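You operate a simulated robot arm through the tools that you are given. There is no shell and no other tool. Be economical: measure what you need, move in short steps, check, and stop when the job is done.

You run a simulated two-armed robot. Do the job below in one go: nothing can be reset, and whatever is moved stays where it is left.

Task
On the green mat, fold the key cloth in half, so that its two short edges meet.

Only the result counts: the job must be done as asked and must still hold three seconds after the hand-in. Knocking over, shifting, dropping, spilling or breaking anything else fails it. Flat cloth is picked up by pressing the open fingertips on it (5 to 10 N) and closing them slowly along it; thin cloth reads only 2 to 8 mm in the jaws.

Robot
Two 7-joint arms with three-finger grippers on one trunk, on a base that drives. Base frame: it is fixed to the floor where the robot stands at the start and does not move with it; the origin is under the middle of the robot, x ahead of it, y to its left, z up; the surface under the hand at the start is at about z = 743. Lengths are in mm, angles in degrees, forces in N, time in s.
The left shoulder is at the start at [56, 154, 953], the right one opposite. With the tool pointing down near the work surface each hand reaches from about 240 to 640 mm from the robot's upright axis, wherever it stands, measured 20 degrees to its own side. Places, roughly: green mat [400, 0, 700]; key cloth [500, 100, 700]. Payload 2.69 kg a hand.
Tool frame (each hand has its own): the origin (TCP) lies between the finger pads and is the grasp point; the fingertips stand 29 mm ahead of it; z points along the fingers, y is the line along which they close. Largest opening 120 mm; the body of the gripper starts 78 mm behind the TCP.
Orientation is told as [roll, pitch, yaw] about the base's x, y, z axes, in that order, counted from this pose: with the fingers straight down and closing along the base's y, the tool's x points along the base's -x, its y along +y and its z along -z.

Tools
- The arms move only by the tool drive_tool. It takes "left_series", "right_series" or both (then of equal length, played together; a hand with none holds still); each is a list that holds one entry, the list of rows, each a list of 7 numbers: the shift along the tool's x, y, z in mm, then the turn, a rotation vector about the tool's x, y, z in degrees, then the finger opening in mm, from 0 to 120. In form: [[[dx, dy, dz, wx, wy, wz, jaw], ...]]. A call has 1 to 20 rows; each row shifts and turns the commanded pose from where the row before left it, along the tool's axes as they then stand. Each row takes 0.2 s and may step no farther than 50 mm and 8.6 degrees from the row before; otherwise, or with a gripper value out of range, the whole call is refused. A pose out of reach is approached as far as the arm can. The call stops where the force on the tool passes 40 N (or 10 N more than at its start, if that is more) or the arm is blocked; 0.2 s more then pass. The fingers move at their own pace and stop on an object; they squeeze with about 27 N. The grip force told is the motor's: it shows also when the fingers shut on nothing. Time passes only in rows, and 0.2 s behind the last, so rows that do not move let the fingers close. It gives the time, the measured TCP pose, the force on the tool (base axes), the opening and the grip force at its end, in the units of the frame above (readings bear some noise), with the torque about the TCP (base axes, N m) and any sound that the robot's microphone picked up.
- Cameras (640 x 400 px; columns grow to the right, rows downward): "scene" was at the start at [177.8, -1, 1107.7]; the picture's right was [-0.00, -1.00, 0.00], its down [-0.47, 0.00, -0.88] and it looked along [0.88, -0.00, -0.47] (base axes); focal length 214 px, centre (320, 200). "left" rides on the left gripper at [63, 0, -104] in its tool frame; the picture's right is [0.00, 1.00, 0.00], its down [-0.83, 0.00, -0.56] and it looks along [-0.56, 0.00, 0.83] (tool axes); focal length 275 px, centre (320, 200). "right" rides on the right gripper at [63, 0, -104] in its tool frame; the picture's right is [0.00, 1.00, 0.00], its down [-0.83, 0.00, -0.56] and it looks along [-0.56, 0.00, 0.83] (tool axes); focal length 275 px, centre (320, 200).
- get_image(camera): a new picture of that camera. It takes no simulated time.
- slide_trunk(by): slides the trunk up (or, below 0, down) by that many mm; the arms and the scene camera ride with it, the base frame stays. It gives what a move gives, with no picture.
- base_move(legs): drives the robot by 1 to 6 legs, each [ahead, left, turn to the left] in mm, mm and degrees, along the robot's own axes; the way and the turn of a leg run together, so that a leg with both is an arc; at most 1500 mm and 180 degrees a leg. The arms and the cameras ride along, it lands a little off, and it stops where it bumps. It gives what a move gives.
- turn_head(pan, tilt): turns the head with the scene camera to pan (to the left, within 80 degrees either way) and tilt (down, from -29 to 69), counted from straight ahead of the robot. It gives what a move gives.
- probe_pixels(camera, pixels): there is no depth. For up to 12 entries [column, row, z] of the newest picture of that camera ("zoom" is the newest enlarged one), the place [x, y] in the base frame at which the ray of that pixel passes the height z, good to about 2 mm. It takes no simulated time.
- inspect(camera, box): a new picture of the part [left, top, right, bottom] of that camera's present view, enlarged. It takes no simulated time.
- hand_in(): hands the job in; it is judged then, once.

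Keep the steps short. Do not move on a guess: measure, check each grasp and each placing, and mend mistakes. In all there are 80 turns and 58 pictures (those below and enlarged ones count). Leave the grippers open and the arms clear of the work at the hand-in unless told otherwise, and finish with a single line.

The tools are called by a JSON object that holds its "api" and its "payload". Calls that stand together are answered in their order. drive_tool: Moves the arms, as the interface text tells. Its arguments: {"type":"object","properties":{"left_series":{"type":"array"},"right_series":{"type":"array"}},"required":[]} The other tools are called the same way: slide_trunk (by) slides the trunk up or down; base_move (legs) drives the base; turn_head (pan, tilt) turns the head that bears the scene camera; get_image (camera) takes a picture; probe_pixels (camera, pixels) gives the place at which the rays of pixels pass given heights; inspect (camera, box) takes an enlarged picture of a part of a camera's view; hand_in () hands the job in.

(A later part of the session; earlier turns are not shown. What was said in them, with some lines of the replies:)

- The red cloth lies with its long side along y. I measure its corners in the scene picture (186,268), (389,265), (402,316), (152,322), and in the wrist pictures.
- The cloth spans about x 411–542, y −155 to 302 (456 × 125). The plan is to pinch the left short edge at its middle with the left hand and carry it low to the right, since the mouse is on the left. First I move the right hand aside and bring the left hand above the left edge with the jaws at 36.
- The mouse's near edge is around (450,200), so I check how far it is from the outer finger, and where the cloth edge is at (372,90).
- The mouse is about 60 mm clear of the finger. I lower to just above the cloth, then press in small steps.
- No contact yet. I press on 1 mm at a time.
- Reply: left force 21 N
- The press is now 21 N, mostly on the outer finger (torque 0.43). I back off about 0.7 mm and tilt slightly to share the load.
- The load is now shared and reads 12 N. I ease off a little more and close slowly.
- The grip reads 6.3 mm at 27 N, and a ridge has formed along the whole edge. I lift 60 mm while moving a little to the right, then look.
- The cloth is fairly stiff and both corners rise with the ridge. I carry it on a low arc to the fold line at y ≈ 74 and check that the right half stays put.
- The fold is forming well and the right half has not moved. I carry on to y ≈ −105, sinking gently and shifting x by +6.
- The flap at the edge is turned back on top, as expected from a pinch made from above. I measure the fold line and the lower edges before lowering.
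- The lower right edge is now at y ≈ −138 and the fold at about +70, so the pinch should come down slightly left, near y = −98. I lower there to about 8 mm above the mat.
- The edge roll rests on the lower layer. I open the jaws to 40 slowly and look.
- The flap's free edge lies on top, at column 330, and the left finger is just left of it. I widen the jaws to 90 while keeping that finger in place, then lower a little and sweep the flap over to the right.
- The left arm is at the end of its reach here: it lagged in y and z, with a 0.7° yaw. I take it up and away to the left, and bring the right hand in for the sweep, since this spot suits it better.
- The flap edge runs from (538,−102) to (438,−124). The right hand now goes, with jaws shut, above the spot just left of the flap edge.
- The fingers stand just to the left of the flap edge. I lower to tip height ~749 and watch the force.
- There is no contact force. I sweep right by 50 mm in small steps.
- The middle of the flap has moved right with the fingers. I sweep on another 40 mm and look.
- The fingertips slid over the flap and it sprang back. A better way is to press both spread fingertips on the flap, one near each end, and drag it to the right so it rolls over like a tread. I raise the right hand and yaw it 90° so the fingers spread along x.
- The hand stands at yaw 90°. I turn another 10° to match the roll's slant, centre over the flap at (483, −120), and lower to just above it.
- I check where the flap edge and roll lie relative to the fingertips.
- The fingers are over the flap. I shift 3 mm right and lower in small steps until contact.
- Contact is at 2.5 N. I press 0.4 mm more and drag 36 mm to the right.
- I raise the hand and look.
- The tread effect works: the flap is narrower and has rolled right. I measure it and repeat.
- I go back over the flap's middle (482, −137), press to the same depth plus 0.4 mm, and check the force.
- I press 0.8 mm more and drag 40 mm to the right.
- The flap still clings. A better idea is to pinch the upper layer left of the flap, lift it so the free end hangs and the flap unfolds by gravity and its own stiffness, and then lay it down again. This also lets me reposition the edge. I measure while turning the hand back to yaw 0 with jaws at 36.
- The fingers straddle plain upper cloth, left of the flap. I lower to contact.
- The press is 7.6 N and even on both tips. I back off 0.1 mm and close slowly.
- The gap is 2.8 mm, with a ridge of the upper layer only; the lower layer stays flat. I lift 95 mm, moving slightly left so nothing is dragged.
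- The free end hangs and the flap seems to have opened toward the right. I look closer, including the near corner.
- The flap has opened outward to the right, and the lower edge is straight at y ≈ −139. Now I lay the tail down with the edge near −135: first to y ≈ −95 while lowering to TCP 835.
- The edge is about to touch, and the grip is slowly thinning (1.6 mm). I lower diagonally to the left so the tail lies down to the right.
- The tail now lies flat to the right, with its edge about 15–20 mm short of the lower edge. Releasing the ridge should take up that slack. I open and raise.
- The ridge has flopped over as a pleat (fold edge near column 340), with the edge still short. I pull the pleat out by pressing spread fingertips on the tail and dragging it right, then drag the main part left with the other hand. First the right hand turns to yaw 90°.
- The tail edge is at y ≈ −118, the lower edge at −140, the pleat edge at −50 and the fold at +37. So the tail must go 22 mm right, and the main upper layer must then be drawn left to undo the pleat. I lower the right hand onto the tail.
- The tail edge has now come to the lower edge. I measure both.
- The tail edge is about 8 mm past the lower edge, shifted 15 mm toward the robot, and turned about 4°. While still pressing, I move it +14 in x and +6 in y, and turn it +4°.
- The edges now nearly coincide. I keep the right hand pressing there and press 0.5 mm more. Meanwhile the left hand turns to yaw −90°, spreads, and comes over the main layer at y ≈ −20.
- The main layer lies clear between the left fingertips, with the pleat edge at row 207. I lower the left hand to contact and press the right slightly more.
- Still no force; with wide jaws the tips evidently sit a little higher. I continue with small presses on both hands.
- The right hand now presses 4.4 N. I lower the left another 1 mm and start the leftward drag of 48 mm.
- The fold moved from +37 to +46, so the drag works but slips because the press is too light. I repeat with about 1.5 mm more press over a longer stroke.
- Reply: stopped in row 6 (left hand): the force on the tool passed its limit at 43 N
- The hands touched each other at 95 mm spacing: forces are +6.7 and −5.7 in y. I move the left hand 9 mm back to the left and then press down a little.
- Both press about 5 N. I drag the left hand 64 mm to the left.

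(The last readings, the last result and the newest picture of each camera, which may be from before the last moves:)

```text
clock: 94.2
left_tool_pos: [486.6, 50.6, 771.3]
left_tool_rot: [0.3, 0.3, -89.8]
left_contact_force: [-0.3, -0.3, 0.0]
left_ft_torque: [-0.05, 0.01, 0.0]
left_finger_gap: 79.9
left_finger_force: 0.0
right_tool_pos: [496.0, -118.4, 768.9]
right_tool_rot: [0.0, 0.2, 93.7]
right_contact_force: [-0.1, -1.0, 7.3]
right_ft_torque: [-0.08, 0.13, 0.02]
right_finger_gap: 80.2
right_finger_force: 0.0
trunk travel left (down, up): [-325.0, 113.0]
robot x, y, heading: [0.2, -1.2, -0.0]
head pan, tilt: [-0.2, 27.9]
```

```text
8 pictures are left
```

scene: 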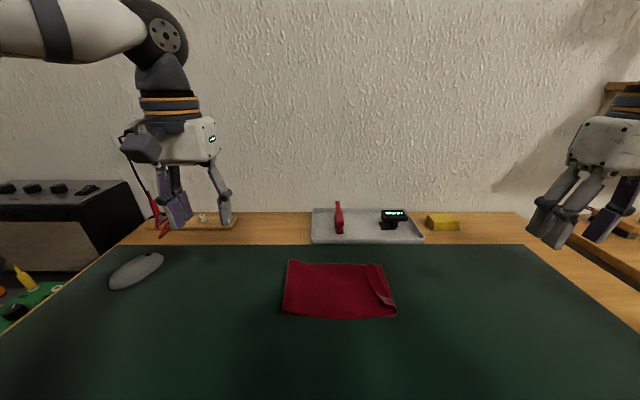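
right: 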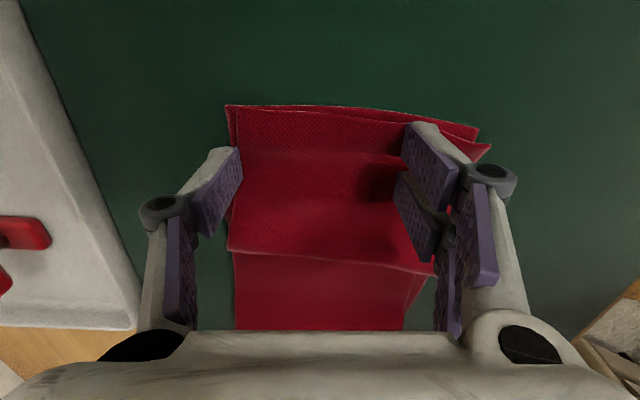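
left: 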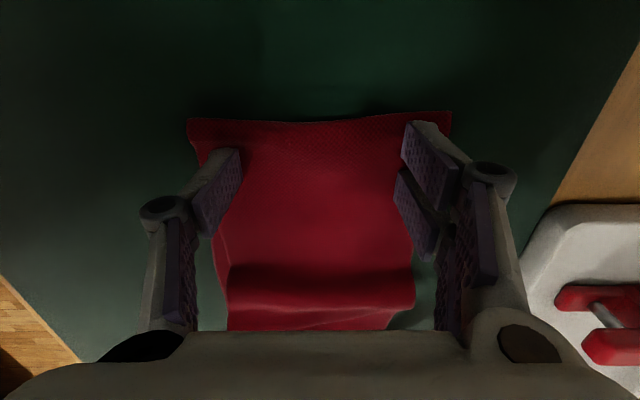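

The pleat has opened into a soft wave and the fold has moved far left. One more stroke from y ≈ 5.

{"api": "probe_pixels", "payload": {"camera": "left", "pixels": [[300, 121, 752], [192, 120, 752], [447, 113, 752]]}}

{"api": "drive_tool", "payload": {"left_series": [[[0, 0, -12, 0, 0, 0, 80], [-22, 0, 0, 0, 0, 0, 80], [-22, 0, 0, 0, 0, 0, 80], [0, 0, 8, 0, 0, 0, 80], [0, 0, 3, 0, 0, 0, 80], [0, 0, 1, 0, 0, 0, 80], [0, 0, 0, 0, 0, 0, 80], [4, 0, 0, 0, 0, 0, 80], [4, 0, 0, 0, 0, 0, 80], [4, 0, 0, 0, 0, 0, 80], [4, 0, 0, 0, 0, 0, 80], [4, 0, 0, 0, 0, 0, 80], [4, 0, 0, 0, 0, 0, 80], [4, 0, 0, 0, 0, 0, 80], [0, 0, 0, 0, 0, 0, 80]]]}}

{"api": "get_image", "payload": {"camera": "left"}}

```text
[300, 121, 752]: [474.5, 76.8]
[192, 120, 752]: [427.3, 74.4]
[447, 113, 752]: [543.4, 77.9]
```

```text
clock: 97.4
left_tool_pos: [486.2, 33.6, 770.1]
left_tool_rot: [0.1, 0.4, -89.7]
left_contact_force: [0.1, -0.5, 1.5]
left_ft_torque: [-0.01, 0.02, -0.02]
left_finger_gap: 80.0
left_finger_force: 0.1
right_tool_pos: [496.6, -118.6, 768.5]
right_tool_rot: [-0.1, 0.2, 93.9]
right_contact_force: [0.3, -0.4, 6.9]
right_ft_torque: [-0.04, 0.1, 0.04]
right_finger_gap: 80.1
right_finger_force: 0.1
trunk travel left (down, up): [-325.0, 113.0]
robot x, y, heading: [-0.6, -1.2, 0.1]
head pan, tilt: [-0.2, 27.9]
```

```text
7 pictures are left
```

left: 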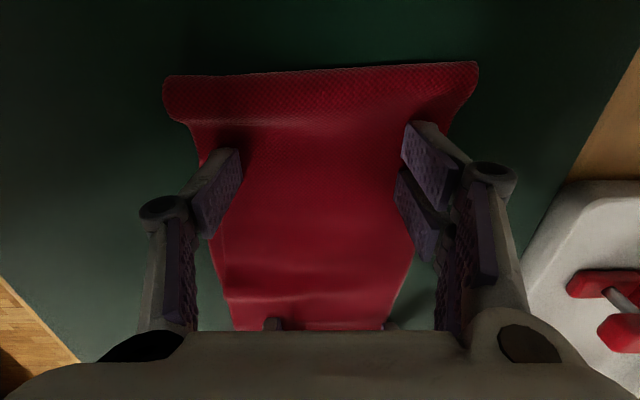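

The pleat is gone and the upper layer is taut, with a soft loop at the fold. I lift both hands straight up and look.

{"api": "drive_tool", "payload": {"left_series": [[[0, 0, -15, 0, 0, 0, 80], [0, 0, -25, 0, 0, 0, 80], [0, 0, -30, 0, 0, 0, 80], [20, 0, -30, 0, 0, 0, 80], [40, 0, -20, 0, 0, 0, 80], [40, 0, 0, 0, 0, 0, 80], [40, 0, 0, 0, 0, 0, 80], [0, 0, 0, 0, 0, 0, 80]]], "right_series": [[[0, 0, -15, 0, 0, 0, 80], [0, 0, -25, 0, 0, 0, 80], [0, 0, -30, 0, 0, 0, 80], [10, 0, -30, 0, 0, 0, 80], [30, 0, -20, 0, 0, 0, 80], [30, 0, 0, 0, 0, 0, 80], [30, 0, 0, 0, 0, 0, 80], [0, 0, 0, 0, 0, 0, 80]]]}}

{"api": "inspect", "payload": {"camera": "scene", "box": [250, 230, 430, 342]}}

```text
clock: 99.2
left_tool_pos: [485.3, 174.4, 891.7]
left_tool_rot: [0.3, 0.6, -89.7]
left_contact_force: [-0.7, -1.1, -0.3]
left_ft_torque: [0.02, -0.04, 0.0]
left_finger_gap: 80.2
left_finger_force: 0.0
right_tool_pos: [504.7, -218.4, 891.0]
right_tool_rot: [0.1, 0.2, 93.8]
right_contact_force: [-0.5, 0.0, -0.2]
right_ft_torque: [0.0, 0.02, 0.02]
right_finger_gap: 80.0
right_finger_force: 0.1
trunk travel left (down, up): [-325.0, 113.0]
robot x, y, heading: [2.3, -1.8, 0.0]
head pan, tilt: [-0.2, 27.9]
```

```text
3.56 times, centred on (340, 286) of scene
```

zoom: 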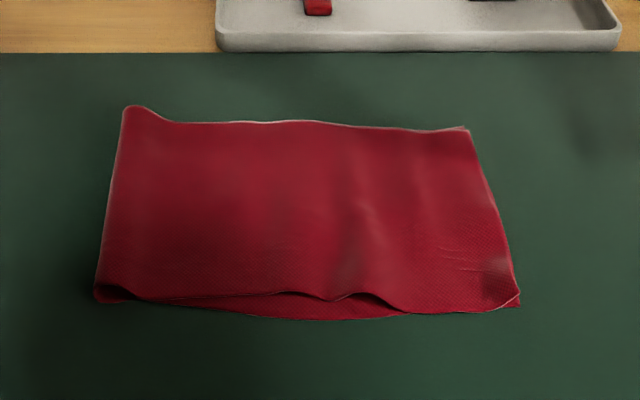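

The short edges look together. I check that edge closely with the right camera.

{"api": "probe_pixels", "payload": {"camera": "zoom", "pixels": [[95, 300, 748], [125, 108, 765], [520, 306, 745], [519, 292, 747], [485, 312, 747], [467, 128, 745]]}}

{"api": "inspect", "payload": {"camera": "right", "box": [200, 130, 440, 280]}}

```text
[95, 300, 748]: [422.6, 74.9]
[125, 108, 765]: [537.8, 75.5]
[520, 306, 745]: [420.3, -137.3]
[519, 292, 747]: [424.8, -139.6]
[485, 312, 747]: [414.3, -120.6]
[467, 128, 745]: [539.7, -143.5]
```

```text
2.67 times, centred on (320, 205) of right
```

zoom: 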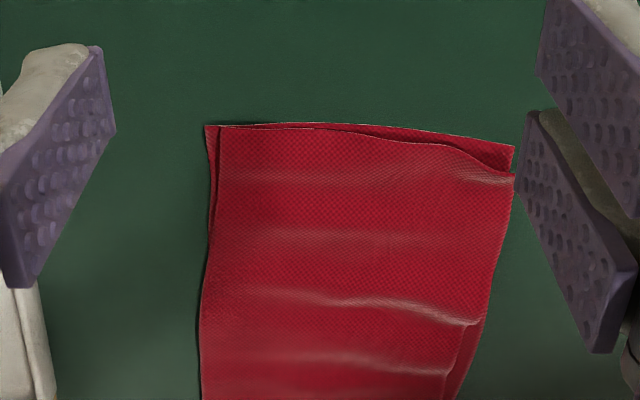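

{"api": "probe_pixels", "payload": {"camera": "zoom", "pixels": [[515, 148, 745], [512, 176, 748], [452, 146, 747], [452, 137, 745], [206, 125, 745], [222, 125, 747], [345, 130, 747], [345, 124, 745]]}}

```text
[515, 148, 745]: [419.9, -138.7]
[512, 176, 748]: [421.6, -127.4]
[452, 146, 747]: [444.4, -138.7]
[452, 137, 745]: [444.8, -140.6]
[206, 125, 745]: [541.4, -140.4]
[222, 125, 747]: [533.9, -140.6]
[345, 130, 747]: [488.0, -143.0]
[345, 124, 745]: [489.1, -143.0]
```

The short edges meet within about 2 mm, except that the near corner of the upper layer is about 11 mm short and slightly curled. I fix it by pressing with closed right fingers at (430, −118) and drawing that corner right.

{"api": "drive_tool", "payload": {"right_series": [[[-20, 14, 0, 0, 0, 0, 60], [-25, 14, 0, 0, 0, 0, 40], [-25, 14, 0, 0, 0, 0, 20], [-25, 14, 0, 0, 0, 0, 0], [-10, 12, 0, 0, 0, 0, 0], [0, 0, 25, 0, 0, 0, 0], [0, 0, 30, 0, 0, 0, 0], [0, 0, 30, 0, 0, 0, 0], [0, 0, 20, 0, 0, 0, 0], [0, 0, 8, 0, 0, 0, 0], [0, 0, 3, 0, 0, 0, 0], [0, 0, 0, 0, 0, 0, 0]]]}}

{"api": "drive_tool", "payload": {"right_series": [[[0, 0, 1, 0, 0, 0, 0], [0, 0, 0.6, 0, 0, 0, 0], [0, 0, 0, 0, 0, 0, 0]]]}}

```text
clock: 101.8
left_tool_pos: [484.5, 175.0, 891.8]
left_tool_rot: [0.2, 0.4, -89.7]
left_contact_force: [0.5, 0.1, -0.2]
left_ft_torque: [0.01, 0.01, 0.02]
left_finger_gap: 80.1
left_finger_force: 0.0
right_tool_pos: [426.7, -116.7, 773.3]
right_tool_rot: [0.1, 0.3, 93.8]
right_contact_force: [-0.4, -0.3, -0.8]
right_ft_torque: [-0.01, -0.03, -0.01]
right_finger_gap: 0.2
right_finger_force: 27.1
trunk travel left (down, up): [-325.0, 113.0]
robot x, y, heading: [1.8, 2.1, -0.1]
head pan, tilt: [-0.2, 27.9]
```

```text
clock: 102.6
left_tool_pos: [484.4, 174.0, 891.8]
left_tool_rot: [0.2, 0.4, -89.7]
left_contact_force: [-0.3, 0.0, 0.0]
left_ft_torque: [0.01, 0.01, 0.03]
left_finger_gap: 80.2
left_finger_force: 0.1
right_tool_pos: [428.7, -117.9, 771.4]
right_tool_rot: [0.0, 0.2, 93.8]
right_contact_force: [-0.8, 0.2, 2.0]
right_ft_torque: [0.02, 0.03, -0.01]
right_finger_gap: 0.0
right_finger_force: 26.6
trunk travel left (down, up): [-325.0, 113.0]
robot x, y, heading: [1.9, -2.8, -0.0]
head pan, tilt: [-0.2, 27.9]
```

Contact is at 2 N. I draw the corner 12 mm right, then lift away and look.

{"api": "drive_tool", "payload": {"right_series": [[[2, 0, 0.2, 0, 0, 0, 0], [3, 0, 0, 0, 0, 0, 0], [3, 0, 0, 0, 0, 0, 0], [3, 0, 0, 0, 0, 0, 0], [1, 0, 0, 0, 0, 0, 0], [0, 0, 0, 0, 0, 0, 0], [0, 0, -15, 0, 0, 0, 0], [0, 0, -30, 0, 0, 0, 20], [0, 0, -35, 0, 0, 0, 40], [15, 0, -35, 0, 0, 0, 80], [30, -20, 0, 0, 0, 0, 80], [30, -25, 0, 0, 0, 0, 80], [20, -20, 0, 0, 0, 0, 80], [0, 0, 0, 0, 0, 0, 80]]]}}

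{"api": "inspect", "payload": {"camera": "right", "box": [200, 130, 440, 280]}}

```text
clock: 105.6
left_tool_pos: [485.3, 174.4, 892.1]
left_tool_rot: [0.3, 0.4, -89.8]
left_contact_force: [-1.0, -0.3, -0.6]
left_ft_torque: [-0.03, 0.0, -0.01]
left_finger_gap: 80.1
left_finger_force: 0.1
right_tool_pos: [499.2, -221.7, 885.8]
right_tool_rot: [0.2, 0.2, 93.7]
right_contact_force: [0.4, 1.1, 0.3]
right_ft_torque: [0.01, 0.02, 0.02]
right_finger_gap: 79.9
right_finger_force: 0.1
trunk travel left (down, up): [-325.0, 113.0]
robot x, y, heading: [-0.5, 3.0, -0.0]
head pan, tilt: [-0.2, 27.9]
```

```text
2.67 times, centred on (320, 205) of right
```

zoom: 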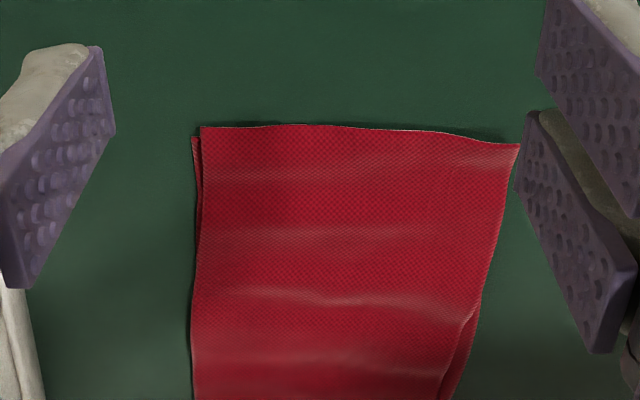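

The near corner is now fixed and the short edges lie on each other within a few mm. One last scene check.

{"api": "get_image", "payload": {"camera": "scene"}}

{"api": "probe_pixels", "payload": {"camera": "zoom", "pixels": [[201, 127, 747], [193, 137, 745], [519, 144, 747], [340, 126, 747]]}}

```text
3 pictures are left
```

scene: 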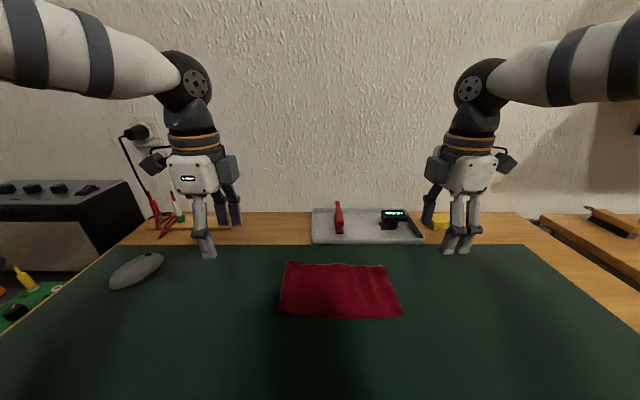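

```text
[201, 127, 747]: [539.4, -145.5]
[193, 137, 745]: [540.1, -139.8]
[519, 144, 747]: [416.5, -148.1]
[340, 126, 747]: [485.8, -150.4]
```

The upper edge is at y ≈ −146 to −150 and the lower edge at about −140. The long sides align, everything else is where it was, and both hands are open and clear. I hand in.

{"api": "hand_in", "payload": {}}

```text
The job is handed in.
```

The key cloth is folded in half on the green mat, its short edges meeting to within about 6–10 mm; the fold still has a soft, slightly raised loop, nothing else was moved, and the job is handed in.
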